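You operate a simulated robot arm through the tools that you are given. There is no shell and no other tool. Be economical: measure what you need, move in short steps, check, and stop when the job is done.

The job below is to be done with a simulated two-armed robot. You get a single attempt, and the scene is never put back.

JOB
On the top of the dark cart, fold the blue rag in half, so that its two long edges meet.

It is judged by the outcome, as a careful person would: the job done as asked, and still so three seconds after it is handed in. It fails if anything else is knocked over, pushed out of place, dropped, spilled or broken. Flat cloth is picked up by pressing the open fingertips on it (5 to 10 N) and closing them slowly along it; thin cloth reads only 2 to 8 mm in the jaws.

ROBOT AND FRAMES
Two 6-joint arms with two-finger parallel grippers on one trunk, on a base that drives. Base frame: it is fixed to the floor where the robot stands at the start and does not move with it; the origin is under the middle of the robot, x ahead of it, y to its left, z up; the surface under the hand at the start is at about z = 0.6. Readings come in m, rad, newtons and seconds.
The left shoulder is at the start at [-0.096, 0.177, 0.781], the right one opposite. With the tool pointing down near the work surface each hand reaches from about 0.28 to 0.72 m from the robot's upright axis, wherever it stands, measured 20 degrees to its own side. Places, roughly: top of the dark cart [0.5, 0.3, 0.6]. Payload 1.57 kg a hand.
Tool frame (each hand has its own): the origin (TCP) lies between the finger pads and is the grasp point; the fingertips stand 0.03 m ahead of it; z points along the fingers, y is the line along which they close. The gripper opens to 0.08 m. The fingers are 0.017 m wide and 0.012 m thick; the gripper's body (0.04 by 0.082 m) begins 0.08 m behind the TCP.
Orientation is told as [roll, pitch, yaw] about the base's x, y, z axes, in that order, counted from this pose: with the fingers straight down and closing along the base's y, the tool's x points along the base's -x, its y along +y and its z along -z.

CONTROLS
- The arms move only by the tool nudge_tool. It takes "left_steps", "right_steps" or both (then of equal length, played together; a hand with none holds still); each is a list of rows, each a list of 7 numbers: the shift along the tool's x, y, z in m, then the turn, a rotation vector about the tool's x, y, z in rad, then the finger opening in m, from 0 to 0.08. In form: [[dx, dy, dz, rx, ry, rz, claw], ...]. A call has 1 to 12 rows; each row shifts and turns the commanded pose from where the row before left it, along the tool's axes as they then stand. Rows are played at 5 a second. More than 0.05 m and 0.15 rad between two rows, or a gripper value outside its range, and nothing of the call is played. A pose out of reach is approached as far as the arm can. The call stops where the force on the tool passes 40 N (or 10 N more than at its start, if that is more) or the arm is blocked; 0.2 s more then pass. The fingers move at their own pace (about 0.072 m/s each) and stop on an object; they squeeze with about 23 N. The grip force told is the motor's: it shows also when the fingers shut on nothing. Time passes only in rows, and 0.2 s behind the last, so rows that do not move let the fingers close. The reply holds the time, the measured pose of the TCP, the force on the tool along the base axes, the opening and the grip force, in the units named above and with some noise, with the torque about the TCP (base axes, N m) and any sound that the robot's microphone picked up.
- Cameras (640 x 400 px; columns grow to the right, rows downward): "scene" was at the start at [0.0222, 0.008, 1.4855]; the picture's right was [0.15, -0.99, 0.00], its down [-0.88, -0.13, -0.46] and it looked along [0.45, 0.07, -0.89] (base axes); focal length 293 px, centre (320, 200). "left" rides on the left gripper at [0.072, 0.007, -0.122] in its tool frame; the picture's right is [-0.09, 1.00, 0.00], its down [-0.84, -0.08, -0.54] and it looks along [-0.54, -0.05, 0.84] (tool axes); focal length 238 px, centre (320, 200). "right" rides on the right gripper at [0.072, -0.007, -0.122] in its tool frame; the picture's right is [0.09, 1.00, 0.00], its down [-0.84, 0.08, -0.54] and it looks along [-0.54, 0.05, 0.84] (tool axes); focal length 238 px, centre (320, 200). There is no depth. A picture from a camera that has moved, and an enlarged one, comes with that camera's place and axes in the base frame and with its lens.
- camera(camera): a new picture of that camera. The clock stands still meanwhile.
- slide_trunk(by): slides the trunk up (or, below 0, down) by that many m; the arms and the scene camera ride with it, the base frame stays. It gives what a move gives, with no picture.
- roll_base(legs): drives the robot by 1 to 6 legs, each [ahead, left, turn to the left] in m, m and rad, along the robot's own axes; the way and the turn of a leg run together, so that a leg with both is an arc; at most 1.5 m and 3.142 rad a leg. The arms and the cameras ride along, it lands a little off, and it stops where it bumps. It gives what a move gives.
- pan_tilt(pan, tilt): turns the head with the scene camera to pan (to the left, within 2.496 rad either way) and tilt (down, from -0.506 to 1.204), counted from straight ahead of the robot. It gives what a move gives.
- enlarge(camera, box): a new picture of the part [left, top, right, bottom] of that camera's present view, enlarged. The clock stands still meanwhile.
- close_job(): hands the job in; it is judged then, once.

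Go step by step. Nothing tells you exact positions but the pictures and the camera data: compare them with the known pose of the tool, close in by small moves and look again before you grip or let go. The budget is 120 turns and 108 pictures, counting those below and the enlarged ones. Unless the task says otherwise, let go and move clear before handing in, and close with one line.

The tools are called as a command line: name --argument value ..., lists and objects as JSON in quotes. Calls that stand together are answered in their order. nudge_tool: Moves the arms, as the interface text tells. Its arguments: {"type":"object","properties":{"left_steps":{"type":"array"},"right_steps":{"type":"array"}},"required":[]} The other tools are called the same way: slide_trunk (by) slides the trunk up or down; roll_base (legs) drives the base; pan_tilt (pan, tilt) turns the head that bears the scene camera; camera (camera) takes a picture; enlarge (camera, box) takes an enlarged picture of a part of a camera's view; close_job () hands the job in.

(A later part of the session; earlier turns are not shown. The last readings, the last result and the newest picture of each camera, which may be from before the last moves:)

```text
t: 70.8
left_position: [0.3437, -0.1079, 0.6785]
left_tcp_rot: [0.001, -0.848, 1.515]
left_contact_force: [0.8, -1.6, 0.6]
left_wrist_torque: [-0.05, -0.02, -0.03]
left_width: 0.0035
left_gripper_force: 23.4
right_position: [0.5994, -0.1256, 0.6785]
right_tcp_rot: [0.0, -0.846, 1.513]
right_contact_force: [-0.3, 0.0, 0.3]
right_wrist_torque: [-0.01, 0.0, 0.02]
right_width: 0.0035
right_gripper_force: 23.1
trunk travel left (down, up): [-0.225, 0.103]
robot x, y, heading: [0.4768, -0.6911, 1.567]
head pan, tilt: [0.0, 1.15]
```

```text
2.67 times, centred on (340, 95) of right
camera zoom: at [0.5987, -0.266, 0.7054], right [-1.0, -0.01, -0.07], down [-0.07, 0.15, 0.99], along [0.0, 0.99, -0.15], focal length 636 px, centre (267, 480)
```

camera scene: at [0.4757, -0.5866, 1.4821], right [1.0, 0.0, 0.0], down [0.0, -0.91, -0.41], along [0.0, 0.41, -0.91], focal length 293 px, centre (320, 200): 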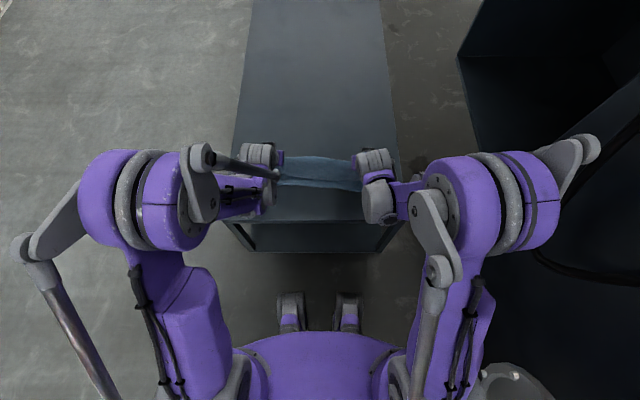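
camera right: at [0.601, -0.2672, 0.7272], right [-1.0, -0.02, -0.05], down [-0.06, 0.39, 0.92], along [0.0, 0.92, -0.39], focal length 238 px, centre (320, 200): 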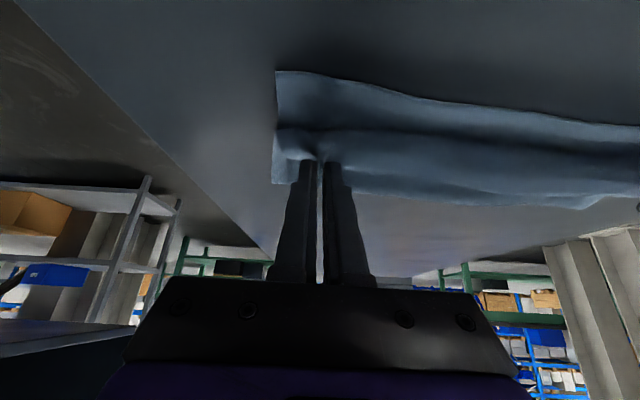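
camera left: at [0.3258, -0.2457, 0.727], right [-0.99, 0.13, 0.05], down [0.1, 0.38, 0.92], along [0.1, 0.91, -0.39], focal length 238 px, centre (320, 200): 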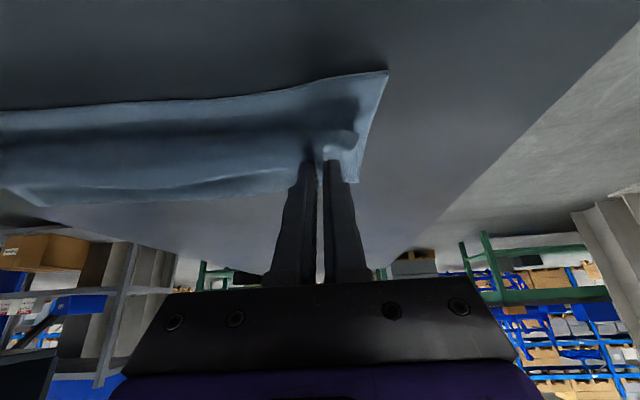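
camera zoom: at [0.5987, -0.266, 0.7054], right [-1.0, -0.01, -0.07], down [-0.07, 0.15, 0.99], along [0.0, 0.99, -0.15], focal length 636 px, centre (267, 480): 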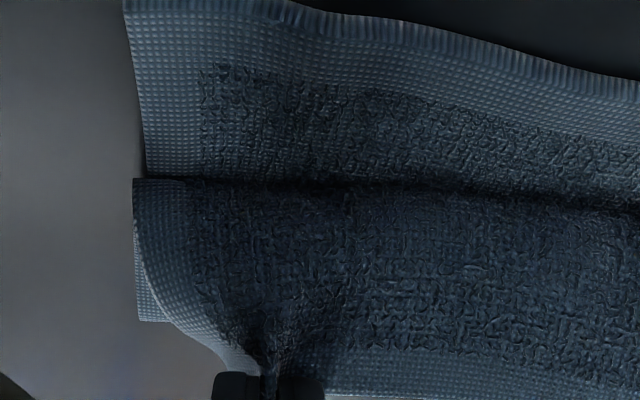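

The layers are set up well: the hem hangs over the lower layer and the fold line is near the middle. Now landing the hem onto the near edge.

nudge_tool --left_steps '[[0.011, 0.0022, -0.0063, 0, 0, 0, 0], [0.014, 0.0022, -0.0037, 0, 0, 0, 0], [0.0141, 0.0022, -0.0009, 0, 0, 0, 0], [0.0128, 0.0022, 0.0006, 0, 0, 0, 0], [0.01, 0.0022, 0.0023, 0, 0, 0, 0], [0, 0, 0, 0, 0, 0, 0]]' --right_steps '[[0.0123, 0.001, -0.0078, 0, 0, 0, 0], [0.0153, 0.001, -0.0052, 0, 0, 0, 0], [0.0141, 0.001, -0.0009, 0, 0, 0, 0], [0.0128, 0.001, 0.0006, 0, 0, 0, 0], [0.01, 0.001, 0.0023, 0, 0, 0, 0], [0, 0, 0, 0, 0, 0, 0]]'

enlarge --camera "scene" --box '[220, 80, 420, 205]'

enlarge --camera "left" --box '[180, 50, 420, 200]'

enlarge --camera "right" --box '[220, 50, 460, 200]'

```text
t: 72.2
left_position: [0.3303, -0.1546, 0.639]
left_tcp_rot: [-0.001, -0.845, 1.515]
left_contact_force: [2.9, 0.7, 2.8]
left_wrist_torque: [0.08, -0.04, -0.08]
left_width: 0.0036
left_gripper_force: 23.6
right_position: [0.5917, -0.1769, 0.6395]
right_tcp_rot: [0.002, -0.847, 1.516]
right_contact_force: [-2.4, 0.7, 0.4]
right_wrist_torque: [-0.01, 0.03, 0.07]
right_width: 0.0036
right_gripper_force: 23.0
trunk travel left (down, up): [-0.225, 0.103]
robot x, y, heading: [0.4773, -0.6933, 1.568]
head pan, tilt: [0.0, 1.15]
```

```text
3.20 times, centred on (320, 142) of scene
camera zoom: at [0.4757, -0.6753, 1.4821], right [1.0, 0.0, 0.0], down [0.0, -0.91, -0.41], along [0.0, 0.41, -0.91], focal length 937 px, centre (320, 384)
```

zoom: 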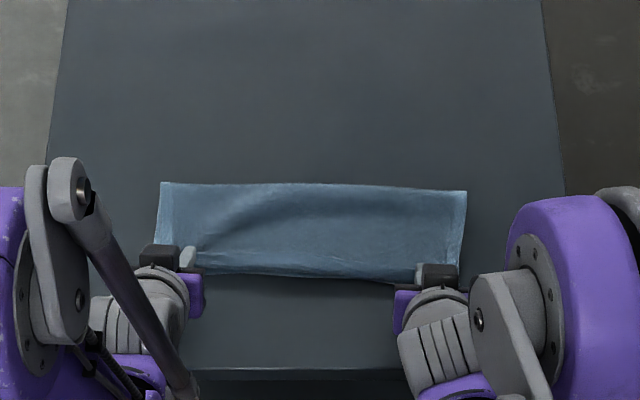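

```text
2.67 times, centred on (300, 125) of left
camera zoom: at [0.3144, -0.2927, 0.6643], right [-0.99, 0.12, 0.07], down [0.09, 0.14, 0.99], along [0.1, 0.98, -0.15], focal length 636 px, centre (373, 400)
```

zoom: 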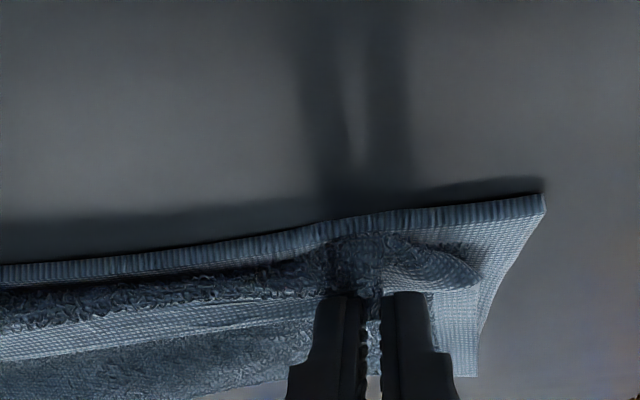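

```text
2.67 times, centred on (340, 125) of right
camera zoom: at [0.591, -0.3166, 0.6651], right [-1.0, -0.01, -0.07], down [-0.07, 0.15, 0.99], along [0.0, 0.99, -0.15], focal length 636 px, centre (267, 400)
```

zoom: 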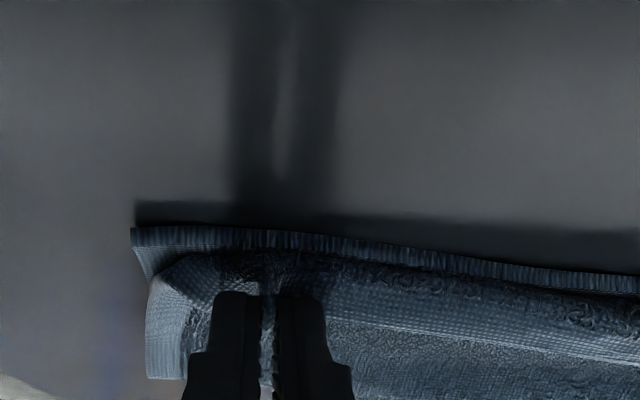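

The layers nearly meet, but the fold line got pulled about 1–2 cm near and the hem curls back. I'll unroll partly once more and re-lay, landing the grip a bit short so the hem can unroll to the edge on release.

nudge_tool --left_steps '[[-0.0178, -0.001, -0.0025, 0, 0, 0, 0], [-0.0245, -0.001, 0.005, 0, 0, 0, 0], [-0.0274, -0.001, 0.0158, 0, 0, 0, 0], [-0.0236, -0.001, 0.0191, 0, 0, 0, 0], [-0.0232, -0.001, 0.0262, 0, 0, 0, 0], [-0.0232, -0.001, 0.0262, 0, 0, 0, 0], [-0.0162, -0.001, 0.0257, 0, 0, 0, 0], [0, 0, 0, 0, 0, 0, 0]]' --right_steps '[[-0.0178, -0.001, -0.0025, 0, 0, 0, 0], [-0.0245, -0.001, 0.005, 0, 0, 0, 0], [-0.0274, -0.001, 0.0158, 0, 0, 0, 0], [-0.0236, -0.001, 0.0191, 0, 0, 0, 0], [-0.0232, -0.001, 0.0262, 0, 0, 0, 0], [-0.0232, -0.001, 0.0262, 0, 0, 0, 0], [-0.0162, -0.001, 0.0257, 0, 0, 0, 0], [0, 0, 0, 0, 0, 0, 0]]'

enlarge --camera "scene" --box '[220, 60, 420, 185]'

```text
t: 74.0
left_position: [0.3473, 0.035, 0.6783]
left_tcp_rot: [-0.001, -0.847, 1.516]
left_contact_force: [2.6, -0.6, -0.4]
left_wrist_torque: [-0.01, -0.04, -0.08]
left_width: 0.0034
left_gripper_force: 22.7
right_position: [0.6098, 0.0137, 0.6772]
right_tcp_rot: [-0.001, -0.846, 1.515]
right_contact_force: [-3.4, -0.7, -0.5]
right_wrist_torque: [0.0, 0.07, 0.07]
right_width: 0.0036
right_gripper_force: 22.9
trunk travel left (down, up): [-0.225, 0.103]
robot x, y, heading: [0.4779, -0.6927, 1.562]
head pan, tilt: [0.0, 1.15]
```

```text
3.20 times, centred on (320, 122) of scene
camera zoom: at [0.4756, -0.6759, 1.4821], right [1.0, 0.0, 0.0], down [0.0, -0.91, -0.41], along [0.0, 0.41, -0.91], focal length 937 px, centre (320, 448)
```

zoom: 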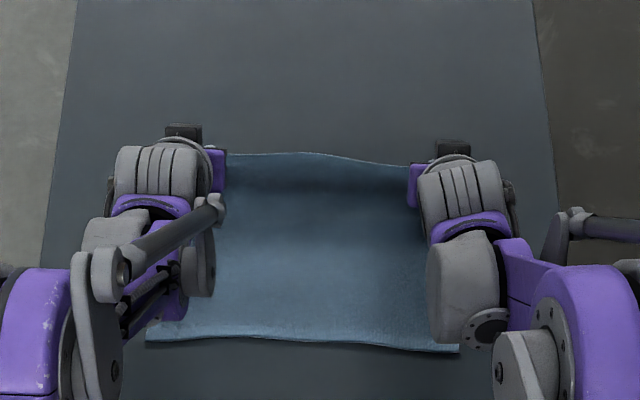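

The fold errors are about 1 cm and the near-left corner shifted slightly (near edge now (0.286, −0.152) to (0.626, −0.166)). Re-laying with the adjusted, slacker path.

nudge_tool --left_steps '[[0.0166, 0.0014, -0.0187, 0, 0, 0, 0], [0.0199, 0.0014, -0.0224, 0, 0, 0, 0], [0.0199, 0.0014, -0.0224, 0, 0, 0, 0], [0.0229, 0.0014, -0.0197, 0, 0, 0, 0], [0.0211, 0.0014, -0.0147, 0, 0, 0, 0], [0.0193, 0.0014, -0.0097, 0, 0, 0, 0], [0.0175, 0.0014, -0.0046, 0, 0, 0, 0], [0.0141, 0.0014, -0.0009, 0, 0, 0, 0], [0.0078, 0.0014, 0.0003, 0, 0, 0, 0], [0, 0, 0, 0, 0, 0, 0]]' --right_steps '[[0.0157, 0.0014, -0.0177, 0, 0, 0, 0], [0.0189, 0.0014, -0.0212, 0, 0, 0, 0], [0.0189, 0.0014, -0.0212, 0, 0, 0, 0], [0.0219, 0.0014, -0.0185, 0, 0, 0, 0], [0.0202, 0.0014, -0.0137, 0, 0, 0, 0], [0.0185, 0.0014, -0.0088, 0, 0, 0, 0], [0.0169, 0.0014, -0.004, 0, 0, 0, 0], [0.0138, 0.0014, -0.0005, 0, 0, 0, 0], [0.0076, 0.0014, 0.0005, 0, 0, 0, 0], [0, 0, 0, 0, 0, 0, 0]]'

enlarge --camera "scene" --box '[220, 80, 420, 205]'

enlarge --camera "left" --box '[180, 50, 420, 200]'

enlarge --camera "right" --box '[220, 50, 460, 200]'

```text
t: 76.2
left_position: [0.3244, -0.154, 0.6355]
left_tcp_rot: [0.0, -0.849, 1.514]
left_contact_force: [3.0, 2.5, 11.4]
left_wrist_torque: [0.27, -0.12, -0.05]
left_width: 0.0038
left_gripper_force: 22.5
right_position: [0.5864, -0.1676, 0.6345]
right_tcp_rot: [0.001, -0.847, 1.517]
right_contact_force: [-2.5, 1.5, 5.2]
right_wrist_torque: [0.15, 0.1, 0.05]
right_width: 0.0031
right_gripper_force: 23.1
trunk travel left (down, up): [-0.225, 0.103]
robot x, y, heading: [0.4779, -0.6904, 1.568]
head pan, tilt: [0.0, 1.15]
```

```text
3.20 times, centred on (320, 142) of scene
camera zoom: at [0.4759, -0.6761, 1.4822], right [1.0, 0.0, 0.0], down [0.0, -0.91, -0.41], along [0.0, 0.41, -0.91], focal length 937 px, centre (320, 384)
```

zoom: 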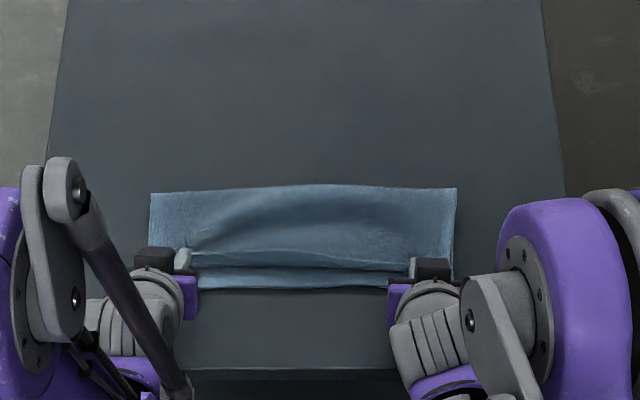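

```text
2.67 times, centred on (300, 125) of left
camera zoom: at [0.3088, -0.2925, 0.6602], right [-0.99, 0.12, 0.07], down [0.09, 0.14, 0.99], along [0.1, 0.98, -0.15], focal length 636 px, centre (373, 400)
```

zoom: 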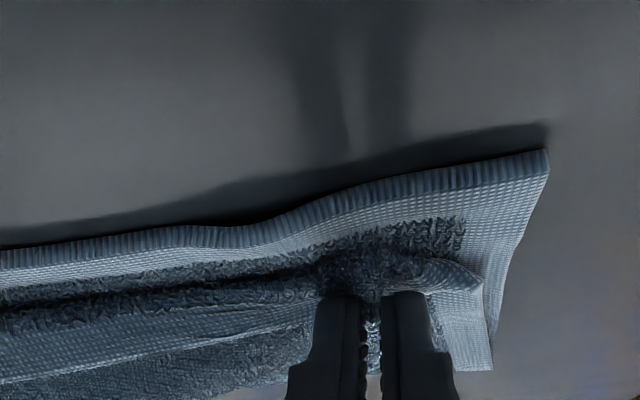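

```text
2.67 times, centred on (340, 125) of right
camera zoom: at [0.5855, -0.307, 0.6602], right [-1.0, -0.01, -0.07], down [-0.07, 0.15, 0.99], along [0.0, 0.99, -0.15], focal length 636 px, centre (267, 400)
```

zoom: 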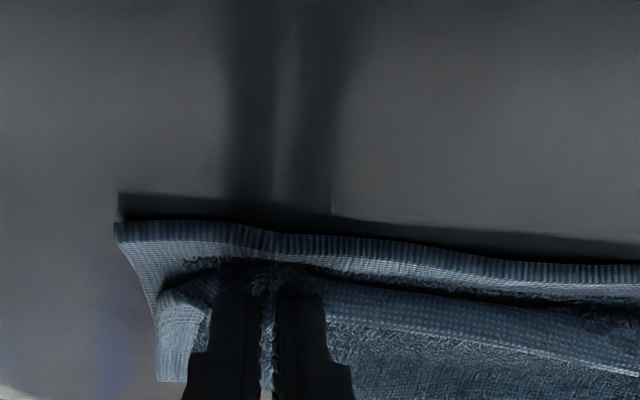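

The fold now sits in the middle on both sides (bottom layer 13.4 cm left, 12.7 cm right). The left part of the hem still has about 2–3 cm of slack, so I'll lift off slightly and draw it nearer.

nudge_tool --left_steps '[[-0.006, 0, -0.0053, 0, 0, 0, 0], [0.0042, 0, -0.0047, 0, 0, 0, 0], [0.0042, 0, -0.0047, 0, 0, 0, 0], [0.0042, 0, -0.0047, 0, 0, 0, 0], [0.0042, 0, -0.0047, 0, 0, 0, 0], [0, 0, 0, 0, 0, 0, 0]]' --right_steps '[[-0.0045, 0, -0.004, 0, 0, 0, 0], [0.0012, 0, -0.0013, 0, 0, 0, 0], [0.0012, 0, -0.0013, 0, 0, 0, 0], [0.0012, 0, -0.0013, 0, 0, 0, 0], [0.0012, 0, -0.0013, 0, 0, 0, 0], [0, 0, 0, 0, 0, 0, 0]]'

enlarge --camera "scene" --box '[220, 80, 420, 205]'

enlarge --camera "left" --box '[180, 50, 420, 200]'

enlarge --camera "right" --box '[220, 50, 460, 200]'

```text
t: 77.6
left_position: [0.3226, -0.18, 0.6413]
left_tcp_rot: [0.0, -0.846, 1.516]
left_contact_force: [2.9, 0.6, 1.1]
left_wrist_torque: [0.03, -0.08, -0.06]
left_width: 0.0039
left_gripper_force: 23.1
right_position: [0.5856, -0.1742, 0.6381]
right_tcp_rot: [-0.001, -0.846, 1.515]
right_contact_force: [-3.3, -0.5, 0.9]
right_wrist_torque: [0.01, 0.11, 0.06]
right_width: 0.0035
right_gripper_force: 23.5
trunk travel left (down, up): [-0.225, 0.103]
robot x, y, heading: [0.475, -0.6962, 1.571]
head pan, tilt: [0.0, 1.15]
```

```text
3.20 times, centred on (320, 142) of scene
camera zoom: at [0.4757, -0.6751, 1.4821], right [1.0, 0.0, 0.0], down [0.0, -0.91, -0.41], along [0.0, 0.41, -0.91], focal length 937 px, centre (320, 384)
```

zoom: 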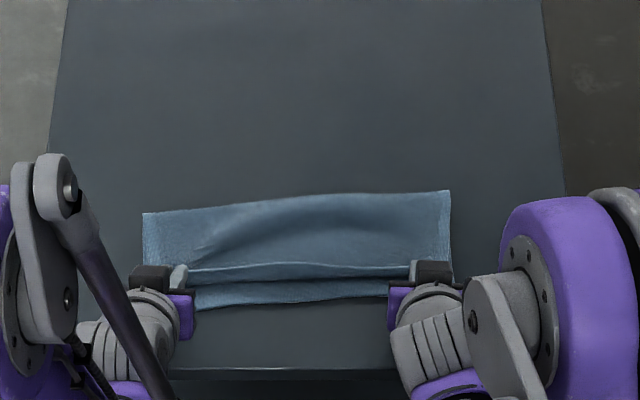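

```text
2.67 times, centred on (300, 125) of left
camera zoom: at [0.307, -0.3171, 0.6664], right [-0.99, 0.12, 0.07], down [0.09, 0.14, 0.99], along [0.1, 0.98, -0.15], focal length 636 px, centre (373, 400)
```

zoom: 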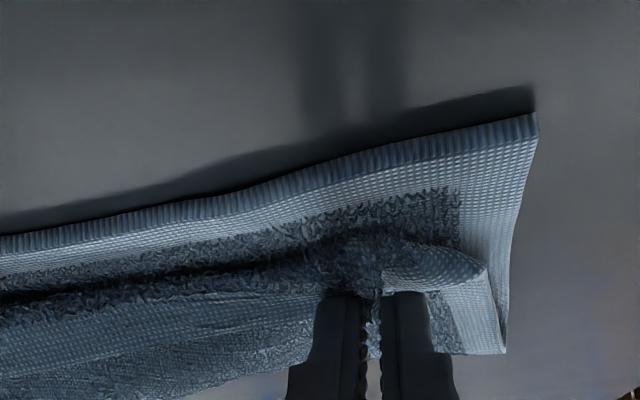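

```text
2.67 times, centred on (340, 125) of right
camera zoom: at [0.5855, -0.3133, 0.6658], right [-1.0, -0.01, -0.07], down [-0.07, 0.15, 0.99], along [0.0, 0.99, -0.15], focal length 636 px, centre (267, 400)
```

zoom: 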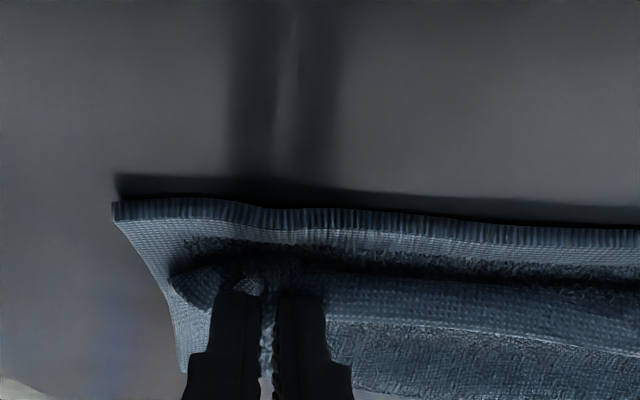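

The lower layer slides along when the top is drawn across it. I'll raise the hem clear, move it over the near edge in the air, and set it straight down.

nudge_tool --left_steps '[[-0.0183, 0, -0.0096, 0, 0, 0, 0], [-0.0057, 0, -0.0117, 0, 0, 0, 0], [0.008, 0, -0.009, 0, 0, 0, 0], [0.0125, 0, -0.005, 0, 0, 0, 0], [0.009, 0, 0.008, 0, 0, 0, 0], [0.0112, 0, 0.01, 0, 0, 0, 0], [0, 0, 0, 0, 0, 0, 0]]' --right_steps '[[-0.0183, 0, -0.0096, 0, 0, 0, 0], [-0.009, 0, -0.008, 0, 0, 0, 0], [0.0027, 0, -0.003, 0, 0, 0, 0], [0.0072, 0, 0.001, 0, 0, 0, 0], [0.009, 0, 0.008, 0, 0, 0, 0], [0.0105, 0, 0.0093, 0, 0, 0, 0], [0, 0, 0, 0, 0, 0, 0]]'

enlarge --camera "scene" --box '[220, 80, 420, 205]'

enlarge --camera "left" --box '[180, 50, 420, 200]'

enlarge --camera "right" --box '[220, 50, 460, 200]'

```text
t: 79.2
left_position: [0.3216, -0.1928, 0.6462]
left_tcp_rot: [-0.002, -0.843, 1.514]
left_contact_force: [4.4, 0.3, 0.5]
left_wrist_torque: [0.0, -0.11, -0.08]
left_width: 0.0037
left_gripper_force: 22.7
left hand out of reach, approached as far as the arm can: row 5, 6
right_position: [0.5852, -0.1757, 0.639]
right_tcp_rot: [-0.001, -0.847, 1.515]
right_contact_force: [-3.8, -0.8, 1.0]
right_wrist_torque: [0.0, 0.1, 0.06]
right_width: 0.0035
right_gripper_force: 22.8
trunk travel left (down, up): [-0.225, 0.103]
robot x, y, heading: [0.4761, -0.6924, 1.569]
head pan, tilt: [0.0, 1.15]
```

```text
3.20 times, centred on (320, 142) of scene
camera zoom: at [0.4757, -0.6754, 1.4821], right [1.0, 0.0, 0.0], down [0.0, -0.91, -0.41], along [0.0, 0.41, -0.91], focal length 937 px, centre (320, 384)
```

zoom: 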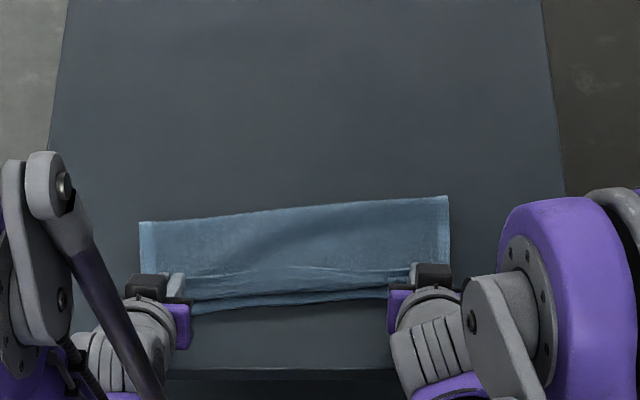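

```text
2.67 times, centred on (300, 125) of left
camera zoom: at [0.3057, -0.33, 0.6726], right [-0.99, 0.12, 0.07], down [0.09, 0.15, 0.99], along [0.1, 0.98, -0.15], focal length 636 px, centre (373, 400)
```

zoom: 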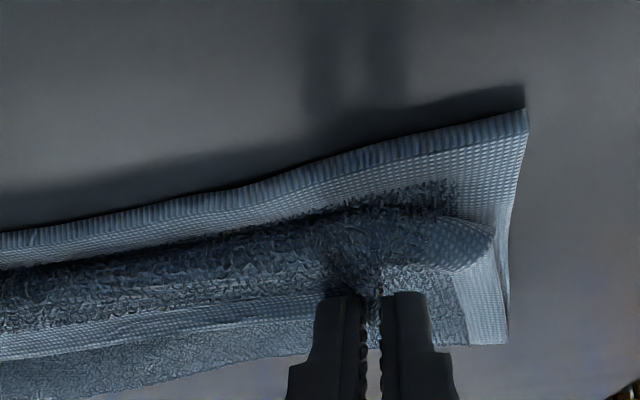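

```text
2.67 times, centred on (340, 125) of right
camera zoom: at [0.5852, -0.3161, 0.665], right [-1.0, -0.01, -0.07], down [-0.07, 0.15, 0.99], along [0.0, 0.99, -0.15], focal length 636 px, centre (267, 400)
```

zoom: 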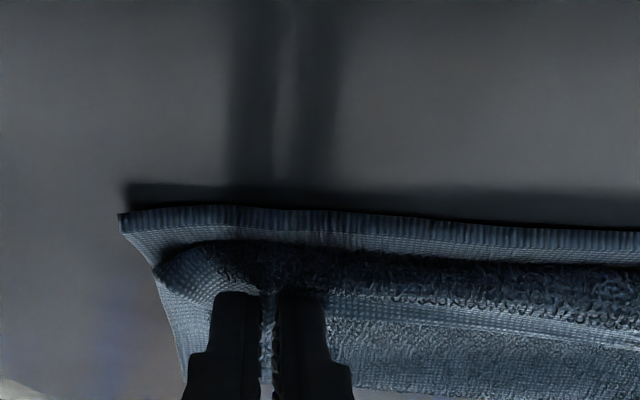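

The grip makes only a small lip now, but I need more room to set the hem just past the edge. I'll raise the hands and move them forward 5 cm, and back the base 5 cm.

nudge_tool --left_steps '[[-0.018, 0, 0.0063, 0, 0, 0, 0], [-0.018, 0, 0.0063, 0, 0, 0, 0], [-0.018, 0, 0.0063, 0, 0, 0, 0], [0, 0, 0, 0, 0, 0, 0]]' --right_steps '[[-0.0185, 0, 0.0058, 0, 0, 0, 0], [-0.0185, 0, 0.0058, 0, 0, 0, 0], [-0.0185, 0, 0.0058, 0, 0, 0, 0], [0, 0, 0, 0, 0, 0, 0]]'

roll_base --legs '[[-0.05, 0, 0]]'

enlarge --camera "scene" --box '[220, 60, 420, 185]'

camera --camera "left"

camera --camera "right"

```text
t: 80.2
left_position: [0.323, -0.1432, 0.6739]
left_tcp_rot: [-0.002, -0.846, 1.514]
left_contact_force: [5.8, 0.4, -0.5]
left_wrist_torque: [0.02, -0.11, -0.1]
left_width: 0.0038
left_gripper_force: 23.3
right_position: [0.5899, -0.1263, 0.669]
right_tcp_rot: [0.001, -0.847, 1.516]
right_contact_force: [-5.1, 0.8, 0.0]
right_wrist_torque: [-0.03, 0.15, 0.12]
right_width: 0.0036
right_gripper_force: 22.8
trunk travel left (down, up): [-0.225, 0.103]
robot x, y, heading: [0.4783, -0.6974, 1.569]
head pan, tilt: [0.0, 1.15]
```

```text
t: 81.1
left_position: [0.3227, -0.1947, 0.6736]
left_tcp_rot: [0.0, -0.846, 1.516]
left_contact_force: [5.0, 0.8, -1.0]
left_wrist_torque: [0.0, -0.1, -0.09]
left_width: 0.0035
left_gripper_force: 22.9
right_position: [0.5895, -0.1767, 0.6686]
right_tcp_rot: [0.0, -0.847, 1.515]
right_contact_force: [-4.9, -0.4, 0.3]
right_wrist_torque: [-0.04, 0.1, 0.1]
right_width: 0.0034
right_gripper_force: 23.1
trunk travel left (down, up): [-0.225, 0.103]
robot x, y, heading: [0.4777, -0.7412, 1.57]
head pan, tilt: [0.0, 1.15]
```

```text
3.20 times, centred on (320, 122) of scene
camera zoom: at [0.4755, -0.7259, 1.4821], right [1.0, 0.0, 0.0], down [0.0, -0.91, -0.41], along [0.0, 0.41, -0.91], focal length 937 px, centre (320, 448)
```

zoom: 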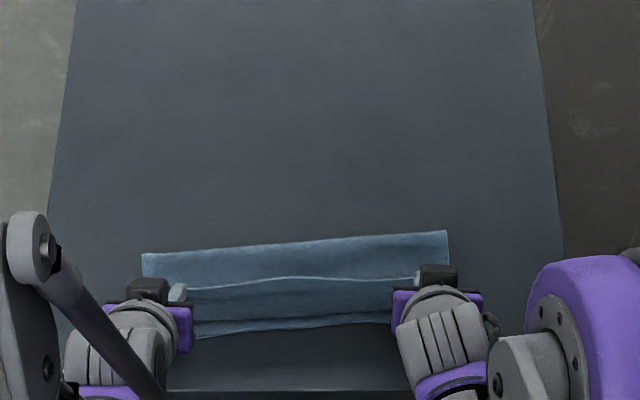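

```text
31 pictures are left
camera left: at [0.3079, -0.3318, 0.6998], right [-0.99, 0.12, 0.07], down [0.09, 0.14, 0.99], along [0.1, 0.98, -0.15], focal length 238 px, centre (320, 200)
```

left: 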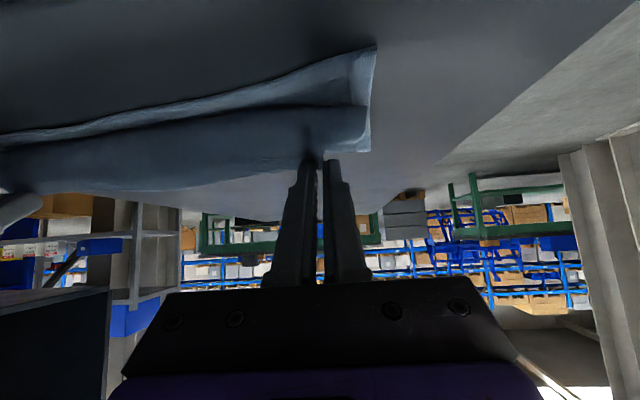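

```text
30 pictures are left
camera right: at [0.5889, -0.316, 0.6955], right [-1.0, -0.01, -0.07], down [-0.07, 0.15, 0.99], along [0.0, 0.99, -0.15], focal length 238 px, centre (320, 200)
```

right: 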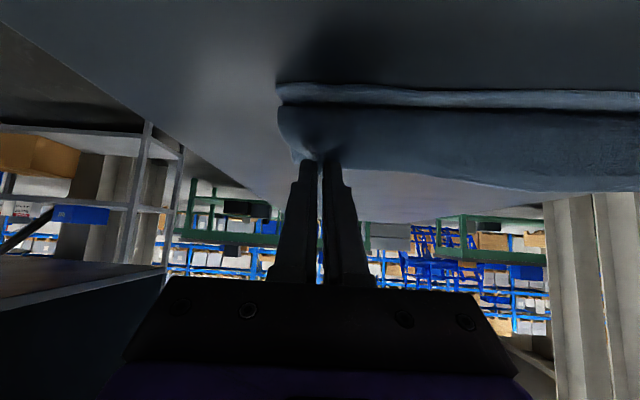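

The fold line has crept near by about 1 cm again. With the base now at a good distance, I'll do one clean re-lay: hem back past the middle, then forward on a slack path without touching the lower layer.

nudge_tool --left_steps '[[-0.0176, 0, 0.0198, 0, 0, 0, 0], [-0.0176, 0, 0.0198, 0, 0, 0, 0], [-0.0176, 0, 0.0198, 0, 0, 0, 0], [-0.0176, 0, 0.0198, 0, 0, 0, 0], [-0.0176, 0, 0.0198, 0, 0, 0, 0], [-0.0176, 0, 0.0198, 0, 0, 0, 0], [0, 0, 0, 0, 0, 0, 0]]' --right_steps '[[-0.0208, 0, 0.022, 0, 0, 0, 0], [-0.0208, 0, 0.022, 0, 0, 0, 0], [-0.0208, 0, 0.022, 0, 0, 0, 0], [-0.0208, 0, 0.022, 0, 0, 0, 0], [-0.0208, 0, 0.022, 0, 0, 0, 0], [-0.0208, 0, 0.022, 0, 0, 0, 0], [0, 0, 0, 0, 0, 0, 0]]'

enlarge --camera "scene" --box '[220, 60, 420, 185]'

```text
t: 82.7
left_position: [0.3332, -0.0347, 0.6724]
left_tcp_rot: [0.0, -0.845, 1.514]
left_contact_force: [7.5, 0.4, 0.7]
left_wrist_torque: [0.04, -0.19, -0.13]
left_width: 0.0036
left_gripper_force: 23.2
right_position: [0.6001, 0.006, 0.6728]
right_tcp_rot: [0.0, -0.847, 1.514]
right_contact_force: [-8.5, -1.1, -0.5]
right_wrist_torque: [-0.06, 0.21, 0.17]
right_width: 0.0037
right_gripper_force: 23.1
trunk travel left (down, up): [-0.225, 0.103]
robot x, y, heading: [0.4778, -0.742, 1.568]
head pan, tilt: [0.0, 1.15]
```

```text
3.20 times, centred on (320, 122) of scene
camera zoom: at [0.4755, -0.725, 1.4821], right [1.0, 0.0, 0.0], down [0.0, -0.91, -0.41], along [0.0, 0.41, -0.91], focal length 937 px, centre (320, 448)
```

zoom: 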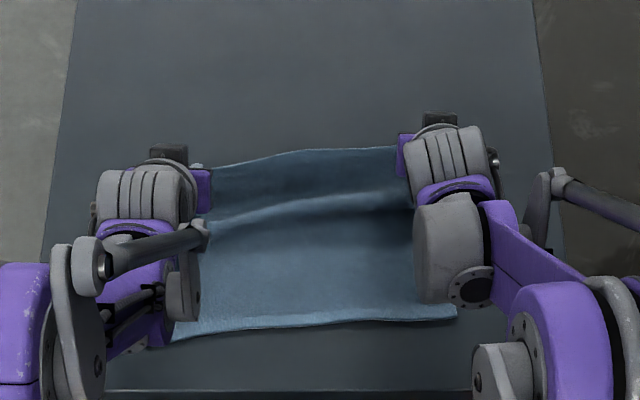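

The cloth is unrolled and the near edge is stable, at about (0.317, −0.20) to (0.627, −0.165). Now the slack re-lay, relieving a little tension between the hands.

nudge_tool --left_steps '[[0.0155, -0.003, -0.0175, 0, 0, 0, 0], [0.0191, 0, -0.0215, 0, 0, 0, 0], [0.0191, 0, -0.0215, 0, 0, 0, 0], [0.0201, 0, -0.0182, 0, 0, 0, 0], [0.0192, 0, -0.0142, 0, 0, 0, 0], [0.0165, 0, -0.0095, 0, 0, 0, 0], [0.0148, 0, -0.0062, 0, 0, 0, 0], [0.0117, 0, -0.0041, 0, 0, 0, 0], [0.0037, 0, 0.0033, 0, 0, 0, 0], [0, 0, 0, 0, 0, 0, 0]]' --right_steps '[[0.0163, 0.003, -0.0184, 0, 0, 0, 0], [0.0201, 0, -0.0226, 0, 0, 0, 0], [0.0201, 0, -0.0226, 0, 0, 0, 0], [0.0211, 0, -0.0192, 0, 0, 0, 0], [0.02, 0, -0.0151, 0, 0, 0, 0], [0.017, 0, -0.0101, 0, 0, 0, 0], [0.0152, 0, -0.0067, 0, 0, 0, 0], [0.012, 0, -0.0045, 0, 0, 0, 0], [0.0037, 0, 0.0033, 0, 0, 0, 0], [0, 0, 0, 0, 0, 0, 0]]'

enlarge --camera "scene" --box '[220, 60, 420, 185]'

enlarge --camera "left" --box '[180, 50, 420, 200]'

enlarge --camera "right" --box '[220, 50, 460, 200]'

```text
t: 84.9
left_position: [0.3249, -0.2099, 0.6424]
left_tcp_rot: [0.0, -0.844, 1.515]
left_contact_force: [2.5, -0.4, 0.6]
left_wrist_torque: [0.0, -0.05, -0.1]
left_width: 0.0036
left_gripper_force: 23.2
right_position: [0.586, -0.1789, 0.6413]
right_tcp_rot: [0.001, -0.847, 1.516]
right_contact_force: [-2.4, -0.4, 0.2]
right_wrist_torque: [0.01, 0.09, 0.08]
right_width: 0.0032
right_gripper_force: 23.1
trunk travel left (down, up): [-0.225, 0.103]
robot x, y, heading: [0.4761, -0.7423, 1.57]
head pan, tilt: [0.0, 1.15]
```

```text
3.20 times, centred on (320, 122) of scene
camera zoom: at [0.4755, -0.7246, 1.4821], right [1.0, 0.0, 0.0], down [0.0, -0.91, -0.41], along [0.0, 0.41, -0.91], focal length 937 px, centre (320, 448)
```

zoom: 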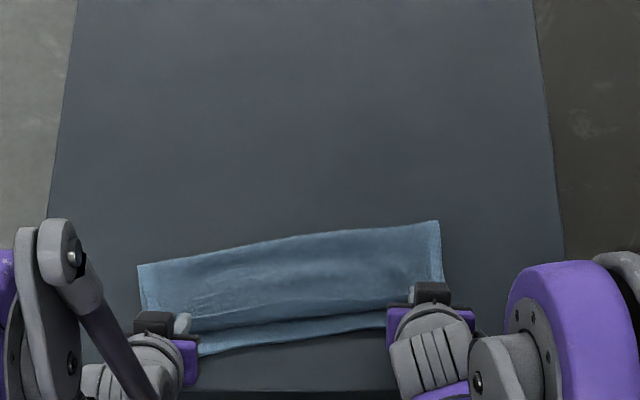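

```text
2.67 times, centred on (300, 125) of left
camera zoom: at [0.3097, -0.3472, 0.6676], right [-0.99, 0.12, 0.07], down [0.09, 0.14, 0.99], along [0.1, 0.98, -0.15], focal length 636 px, centre (373, 400)
```

zoom: 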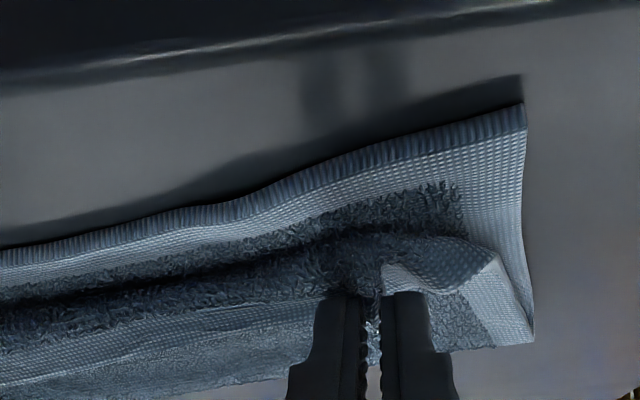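

```text
2.67 times, centred on (340, 125) of right
camera zoom: at [0.5856, -0.3172, 0.6688], right [-1.0, -0.01, -0.07], down [-0.07, 0.15, 0.99], along [0.0, 0.99, -0.15], focal length 636 px, centre (267, 400)
```

zoom: 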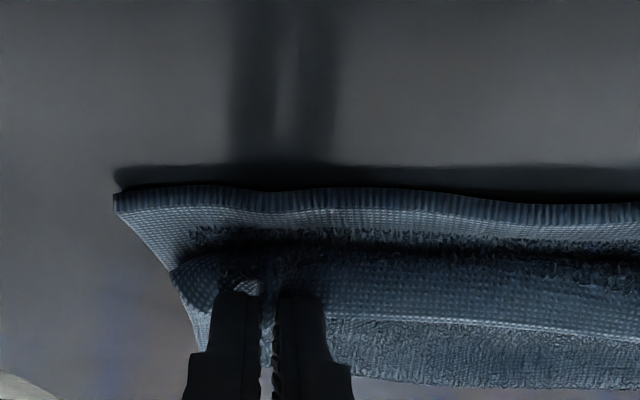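

The fold is in the middle now (bottom layer about 13.5 cm), with slack left near the hem. I'll lift the hem to take up the slack, back the base 3 cm for reach, and lower along a taut arc.

nudge_tool --left_steps '[[-0.0148, 0, -0.0033, 0, 0, 0, 0], [-0.0148, 0, -0.0033, 0, 0, 0, 0], [-0.0148, 0, -0.0033, 0, 0, 0, 0], [0, 0, 0, 0, 0, 0, 0]]' --right_steps '[[-0.0178, 0, 0, 0, 0, 0, 0], [-0.0178, 0, 0, 0, 0, 0, 0], [-0.0178, 0, 0, 0, 0, 0, 0], [0, 0, 0, 0, 0, 0, 0]]'

roll_base --legs '[[-0.03, 0, 0]]'

enlarge --camera "scene" --box '[220, 60, 420, 185]'

camera --camera "left"

```text
t: 85.9
left_position: [0.3267, -0.1867, 0.6813]
left_tcp_rot: [-0.001, -0.847, 1.516]
left_contact_force: [4.6, 1.4, -0.4]
left_wrist_torque: [0.02, -0.11, -0.09]
left_width: 0.0033
left_gripper_force: 22.8
right_position: [0.588, -0.1399, 0.6827]
right_tcp_rot: [-0.002, -0.847, 1.516]
right_contact_force: [-3.8, -0.6, 0.7]
right_wrist_torque: [-0.01, 0.12, 0.12]
right_width: 0.0036
right_gripper_force: 22.7
trunk travel left (down, up): [-0.225, 0.103]
robot x, y, heading: [0.476, -0.7427, 1.571]
head pan, tilt: [0.0, 1.15]
```

```text
t: 86.7
left_position: [0.3278, -0.2175, 0.6818]
left_tcp_rot: [0.0, -0.845, 1.515]
left_contact_force: [5.4, 0.7, 0.1]
left_wrist_torque: [0.02, -0.1, -0.13]
left_width: 0.0038
left_gripper_force: 23.1
right_position: [0.5876, -0.1703, 0.6832]
right_tcp_rot: [0.0, -0.846, 1.515]
right_contact_force: [-3.5, -1.2, -0.1]
right_wrist_torque: [-0.01, 0.12, 0.08]
right_width: 0.0033
right_gripper_force: 22.8
trunk travel left (down, up): [-0.225, 0.103]
robot x, y, heading: [0.4759, -0.7706, 1.569]
head pan, tilt: [0.0, 1.15]
```

```text
3.20 times, centred on (320, 122) of scene
camera zoom: at [0.4754, -0.7548, 1.4821], right [1.0, 0.0, 0.0], down [0.0, -0.91, -0.41], along [0.0, 0.41, -0.91], focal length 937 px, centre (320, 448)
```

zoom: 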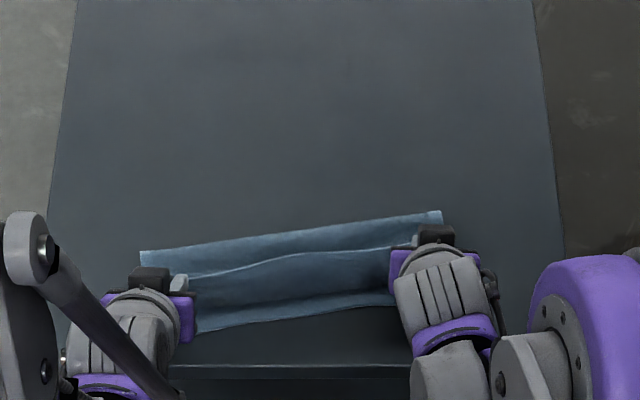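

```text
24 pictures are left
camera left: at [0.3104, -0.3549, 0.7075], right [-0.99, 0.12, 0.07], down [0.09, 0.14, 0.99], along [0.1, 0.98, -0.15], focal length 238 px, centre (320, 200)
```

left: 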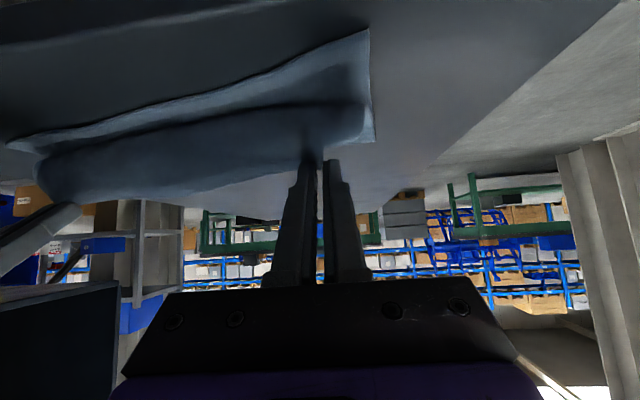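

Slack is mostly taken up and the fold holds near the middle. Lowering the hem onto the near edge along the taut arc.

nudge_tool --left_steps '[[0.0093, 0, -0.001, 0, 0, 0, 0], [0.0109, 0, 0.0004, 0, 0, 0, 0], [0.0094, 0, 0.0022, 0, 0, 0, 0], [0.0086, 0, 0.003, 0, 0, 0, 0], [0.0087, 0, 0.0061, 0, 0, 0, 0], [0, 0, 0, 0, 0, 0, 0]]' --right_steps '[[0.0101, 0, -0.0016, 0, 0, 0, 0], [0.0117, 0, -0.0001, 0, 0, 0, 0], [0.01, 0, 0.0018, 0, 0, 0, 0], [0.0092, 0, 0.0028, 0, 0, 0, 0], [0.0091, 0, 0.0063, 0, 0, 0, 0], [0, 0, 0, 0, 0, 0, 0]]'

enlarge --camera "scene" --box '[220, 60, 420, 185]'

enlarge --camera "left" --box '[180, 50, 420, 200]'

enlarge --camera "right" --box '[220, 50, 460, 200]'

```text
t: 88.1
left_position: [0.3229, -0.2393, 0.6398]
left_tcp_rot: [0.001, -0.847, 1.515]
left_contact_force: [4.7, 0.7, 2.4]
left_wrist_torque: [0.06, -0.09, -0.11]
left_width: 0.0034
left_gripper_force: 22.8
right_position: [0.5854, -0.1949, 0.6388]
right_tcp_rot: [0.001, -0.847, 1.515]
right_contact_force: [-4.7, -1.0, 1.2]
right_wrist_torque: [-0.01, 0.12, 0.12]
right_width: 0.0036
right_gripper_force: 23.1
trunk travel left (down, up): [-0.225, 0.103]
robot x, y, heading: [0.4746, -0.7736, 1.57]
head pan, tilt: [0.0, 1.15]
```

```text
3.20 times, centred on (320, 122) of scene
camera zoom: at [0.4755, -0.754, 1.4821], right [1.0, 0.0, 0.0], down [0.0, -0.91, -0.41], along [0.0, 0.41, -0.91], focal length 937 px, centre (320, 448)
```

zoom: 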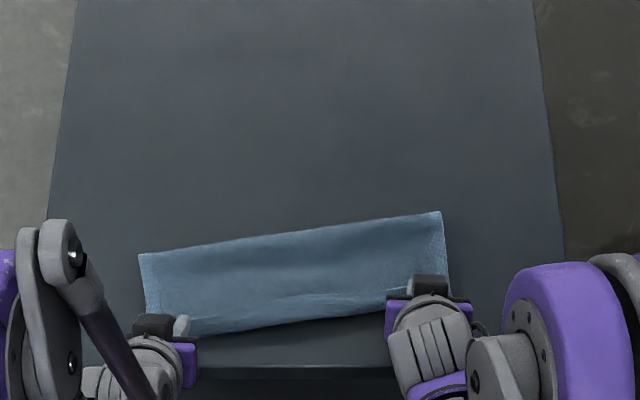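

```text
2.67 times, centred on (300, 125) of left
camera zoom: at [0.3085, -0.3773, 0.6645], right [-0.99, 0.12, 0.07], down [0.09, 0.14, 0.99], along [0.1, 0.98, -0.15], focal length 636 px, centre (373, 400)
```

zoom: 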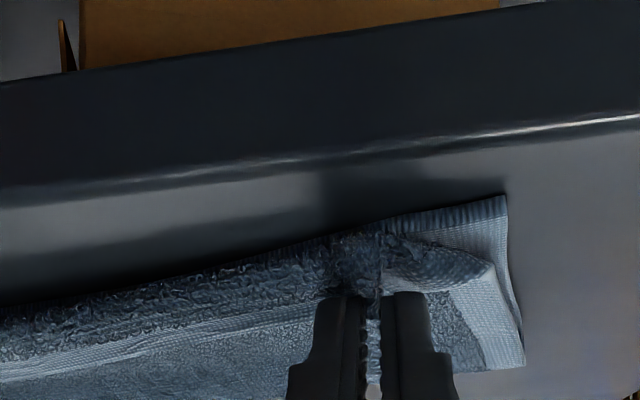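

```text
2.67 times, centred on (340, 125) of right
camera zoom: at [0.5847, -0.3354, 0.6654], right [-1.0, -0.01, -0.07], down [-0.07, 0.15, 0.99], along [0.0, 0.99, -0.15], focal length 636 px, centre (267, 400)
```

zoom: 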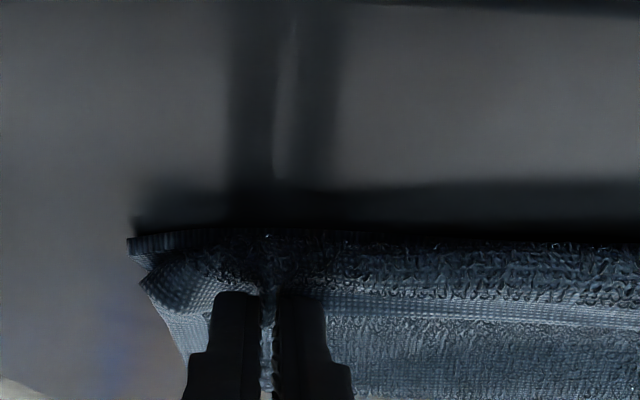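

The front of the top layer now meets the lower near edge all the way along, with only the gripped hem rolled up slightly. I'll open slowly and withdraw along the fingers.

nudge_tool --left_steps '[[0, 0, 0, 0, 0, 0, 0.01], [0, 0, 0, 0, 0, 0, 0.02], [0, 0, 0, 0, 0, 0, 0.03], [0, 0, -0.015, 0, 0, 0, 0.03], [0, 0, -0.025, 0, 0, 0, 0.03], [-0.02, 0, -0.025, 0, 0, 0, 0.03], [-0.03, 0, -0.02, 0, 0, 0, 0.03], [-0.03, 0, -0.02, 0, 0, 0, 0.03], [0, 0, 0, 0, 0, 0, 0.03]]' --right_steps '[[0, 0, 0, 0, 0, 0, 0.01], [0, 0, 0, 0, 0, 0, 0.02], [0, 0, 0, 0, 0, 0, 0.03], [0, 0, -0.015, 0, 0, 0, 0.03], [0, 0, -0.025, 0, 0, 0, 0.03], [-0.02, 0, -0.025, 0, 0, 0, 0.03], [-0.03, 0, -0.02, 0, 0, 0, 0.03], [-0.03, 0, -0.02, 0, 0, 0, 0.03], [0, 0, 0, 0, 0, 0, 0.03]]'

enlarge --camera "scene" --box '[240, 85, 400, 185]'

camera --camera "right"

```text
t: 90.1
left_position: [0.3221, -0.2663, 0.7696]
left_tcp_rot: [0.001, -0.843, 1.513]
left_contact_force: [-0.2, 0.2, -0.3]
left_wrist_torque: [0.01, 0.01, 0.0]
left_width: 0.0301
left_gripper_force: 0.1
right_position: [0.5839, -0.2209, 0.7693]
right_tcp_rot: [0.001, -0.844, 1.515]
right_contact_force: [-0.1, 0.0, 0.5]
right_wrist_torque: [0.0, 0.0, -0.01]
right_width: 0.0301
right_gripper_force: 0.0
trunk travel left (down, up): [-0.225, 0.103]
robot x, y, heading: [0.4786, -0.7754, 1.568]
head pan, tilt: [0.0, 1.15]
```

```text
4.00 times, centred on (320, 135) of scene
camera zoom: at [0.4754, -0.7529, 1.482], right [1.0, 0.0, 0.0], down [0.0, -0.91, -0.41], along [0.0, 0.41, -0.91], focal length 1171 px, centre (320, 460)
```

zoom: 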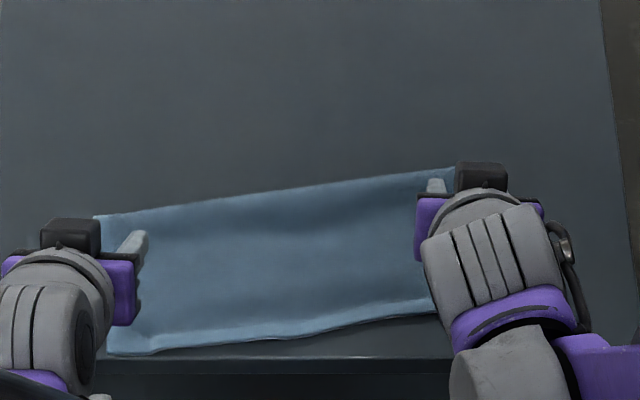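

```text
19 pictures are left
camera right: at [0.5846, -0.3604, 0.795], right [-1.0, -0.01, -0.07], down [-0.07, 0.15, 0.99], along [0.0, 0.99, -0.15], focal length 238 px, centre (320, 200)
```

right: 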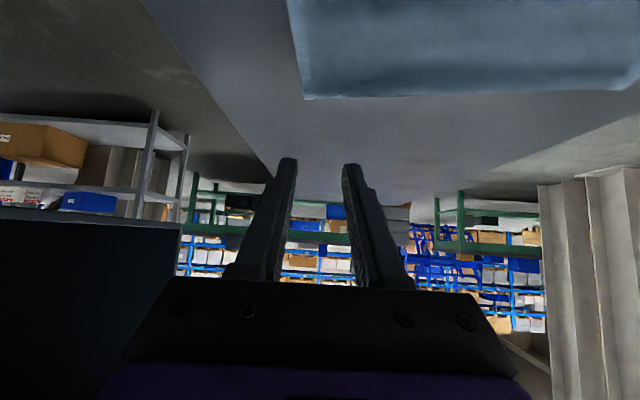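

The hem has unrolled flat by itself. I'll back off to see the whole folded rag.

roll_base --legs '[[-0.3, 0, 0]]'

pan_tilt --pan 0 --tilt 0.9

enlarge --camera "scene" --box '[250, 100, 390, 188]'

```text
t: 92.2
left_position: [0.322, -0.565, 0.7706]
left_tcp_rot: [-0.002, -0.847, 1.516]
left_contact_force: [0.5, -1.2, 0.5]
left_wrist_torque: [0.05, -0.02, 0.0]
left_width: 0.03
left_gripper_force: 0.1
right_position: [0.5839, -0.5207, 0.7685]
right_tcp_rot: [0.0, -0.847, 1.517]
right_contact_force: [-0.7, 0.4, 0.2]
right_wrist_torque: [0.0, -0.01, 0.0]
right_width: 0.0301
right_gripper_force: 0.0
trunk travel left (down, up): [-0.225, 0.103]
robot x, y, heading: [0.4747, -1.068, 1.572]
head pan, tilt: [0.0, 1.15]
```

```text
t: 92.9
left_position: [0.321, -0.5643, 0.7691]
left_tcp_rot: [-0.001, -0.845, 1.514]
left_contact_force: [0.1, -0.2, 0.5]
left_wrist_torque: [0.0, -0.02, 0.01]
left_width: 0.03
left_gripper_force: 0.0
right_position: [0.5843, -0.5183, 0.7683]
right_tcp_rot: [0.0, -0.846, 1.516]
right_contact_force: [0.5, 0.7, -0.3]
right_wrist_torque: [0.01, -0.01, 0.01]
right_width: 0.0298
right_gripper_force: 0.0
trunk travel left (down, up): [-0.225, 0.103]
robot x, y, heading: [0.4767, -1.0701, 1.57]
head pan, tilt: [0.0, 0.901]
```

```text
4.55 times, centred on (320, 144) of scene
camera zoom: at [0.4748, -1.0353, 1.499], right [1.0, 0.0, 0.0], down [0.0, -0.78, -0.62], along [0.0, 0.62, -0.78], focal length 1331 px, centre (320, 454)
```

zoom: 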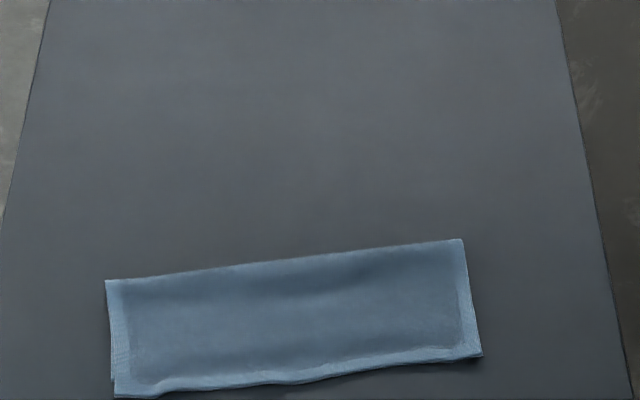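

It looks neatly folded. I'll zoom in on the near edge to see how closely the two hems meet.

enlarge --camera "scene" --box '[265, 165, 317, 197]'

enlarge --camera "scene" --box '[312, 155, 364, 187]'

camera --camera "left"

```text
12.31 times, centred on (291, 181) of scene
camera zoom: at [0.4748, -1.0353, 1.499], right [1.0, 0.0, 0.0], down [0.0, -0.78, -0.62], along [0.0, 0.62, -0.78], focal length 3604 px, centre (677, 434)
```

zoom: 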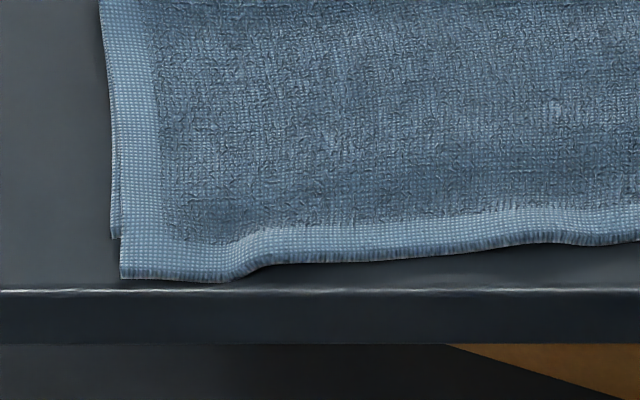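

```text
12.31 times, centred on (338, 171) of scene
camera zoom: at [0.4748, -1.0353, 1.499], right [1.0, 0.0, 0.0], down [0.0, -0.78, -0.62], along [0.0, 0.62, -0.78], focal length 3604 px, centre (98, 557)
```

zoom: 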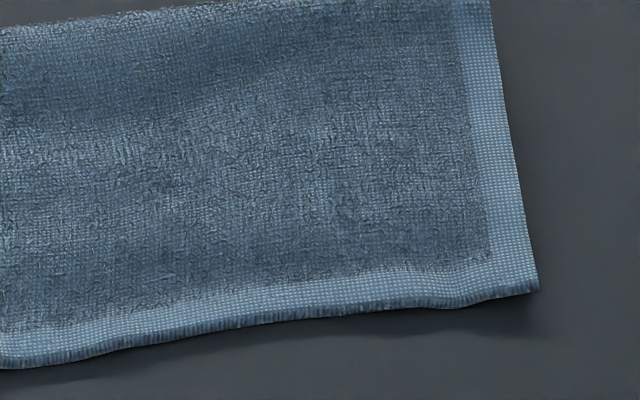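

```text
15 pictures are left
camera left: at [0.3057, -0.7017, 0.7953], right [-0.99, 0.12, 0.07], down [0.09, 0.14, 0.99], along [0.11, 0.98, -0.15], focal length 238 px, centre (320, 200)
```

left: 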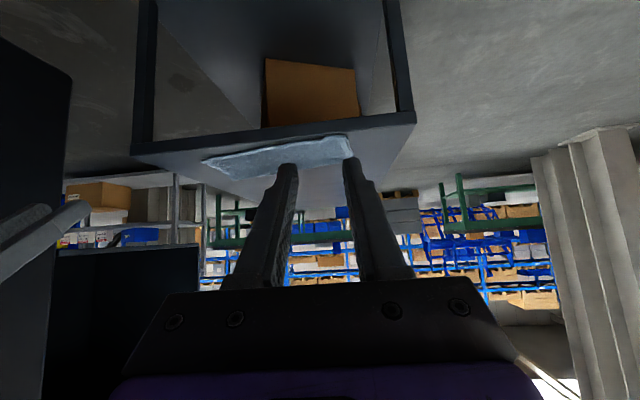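

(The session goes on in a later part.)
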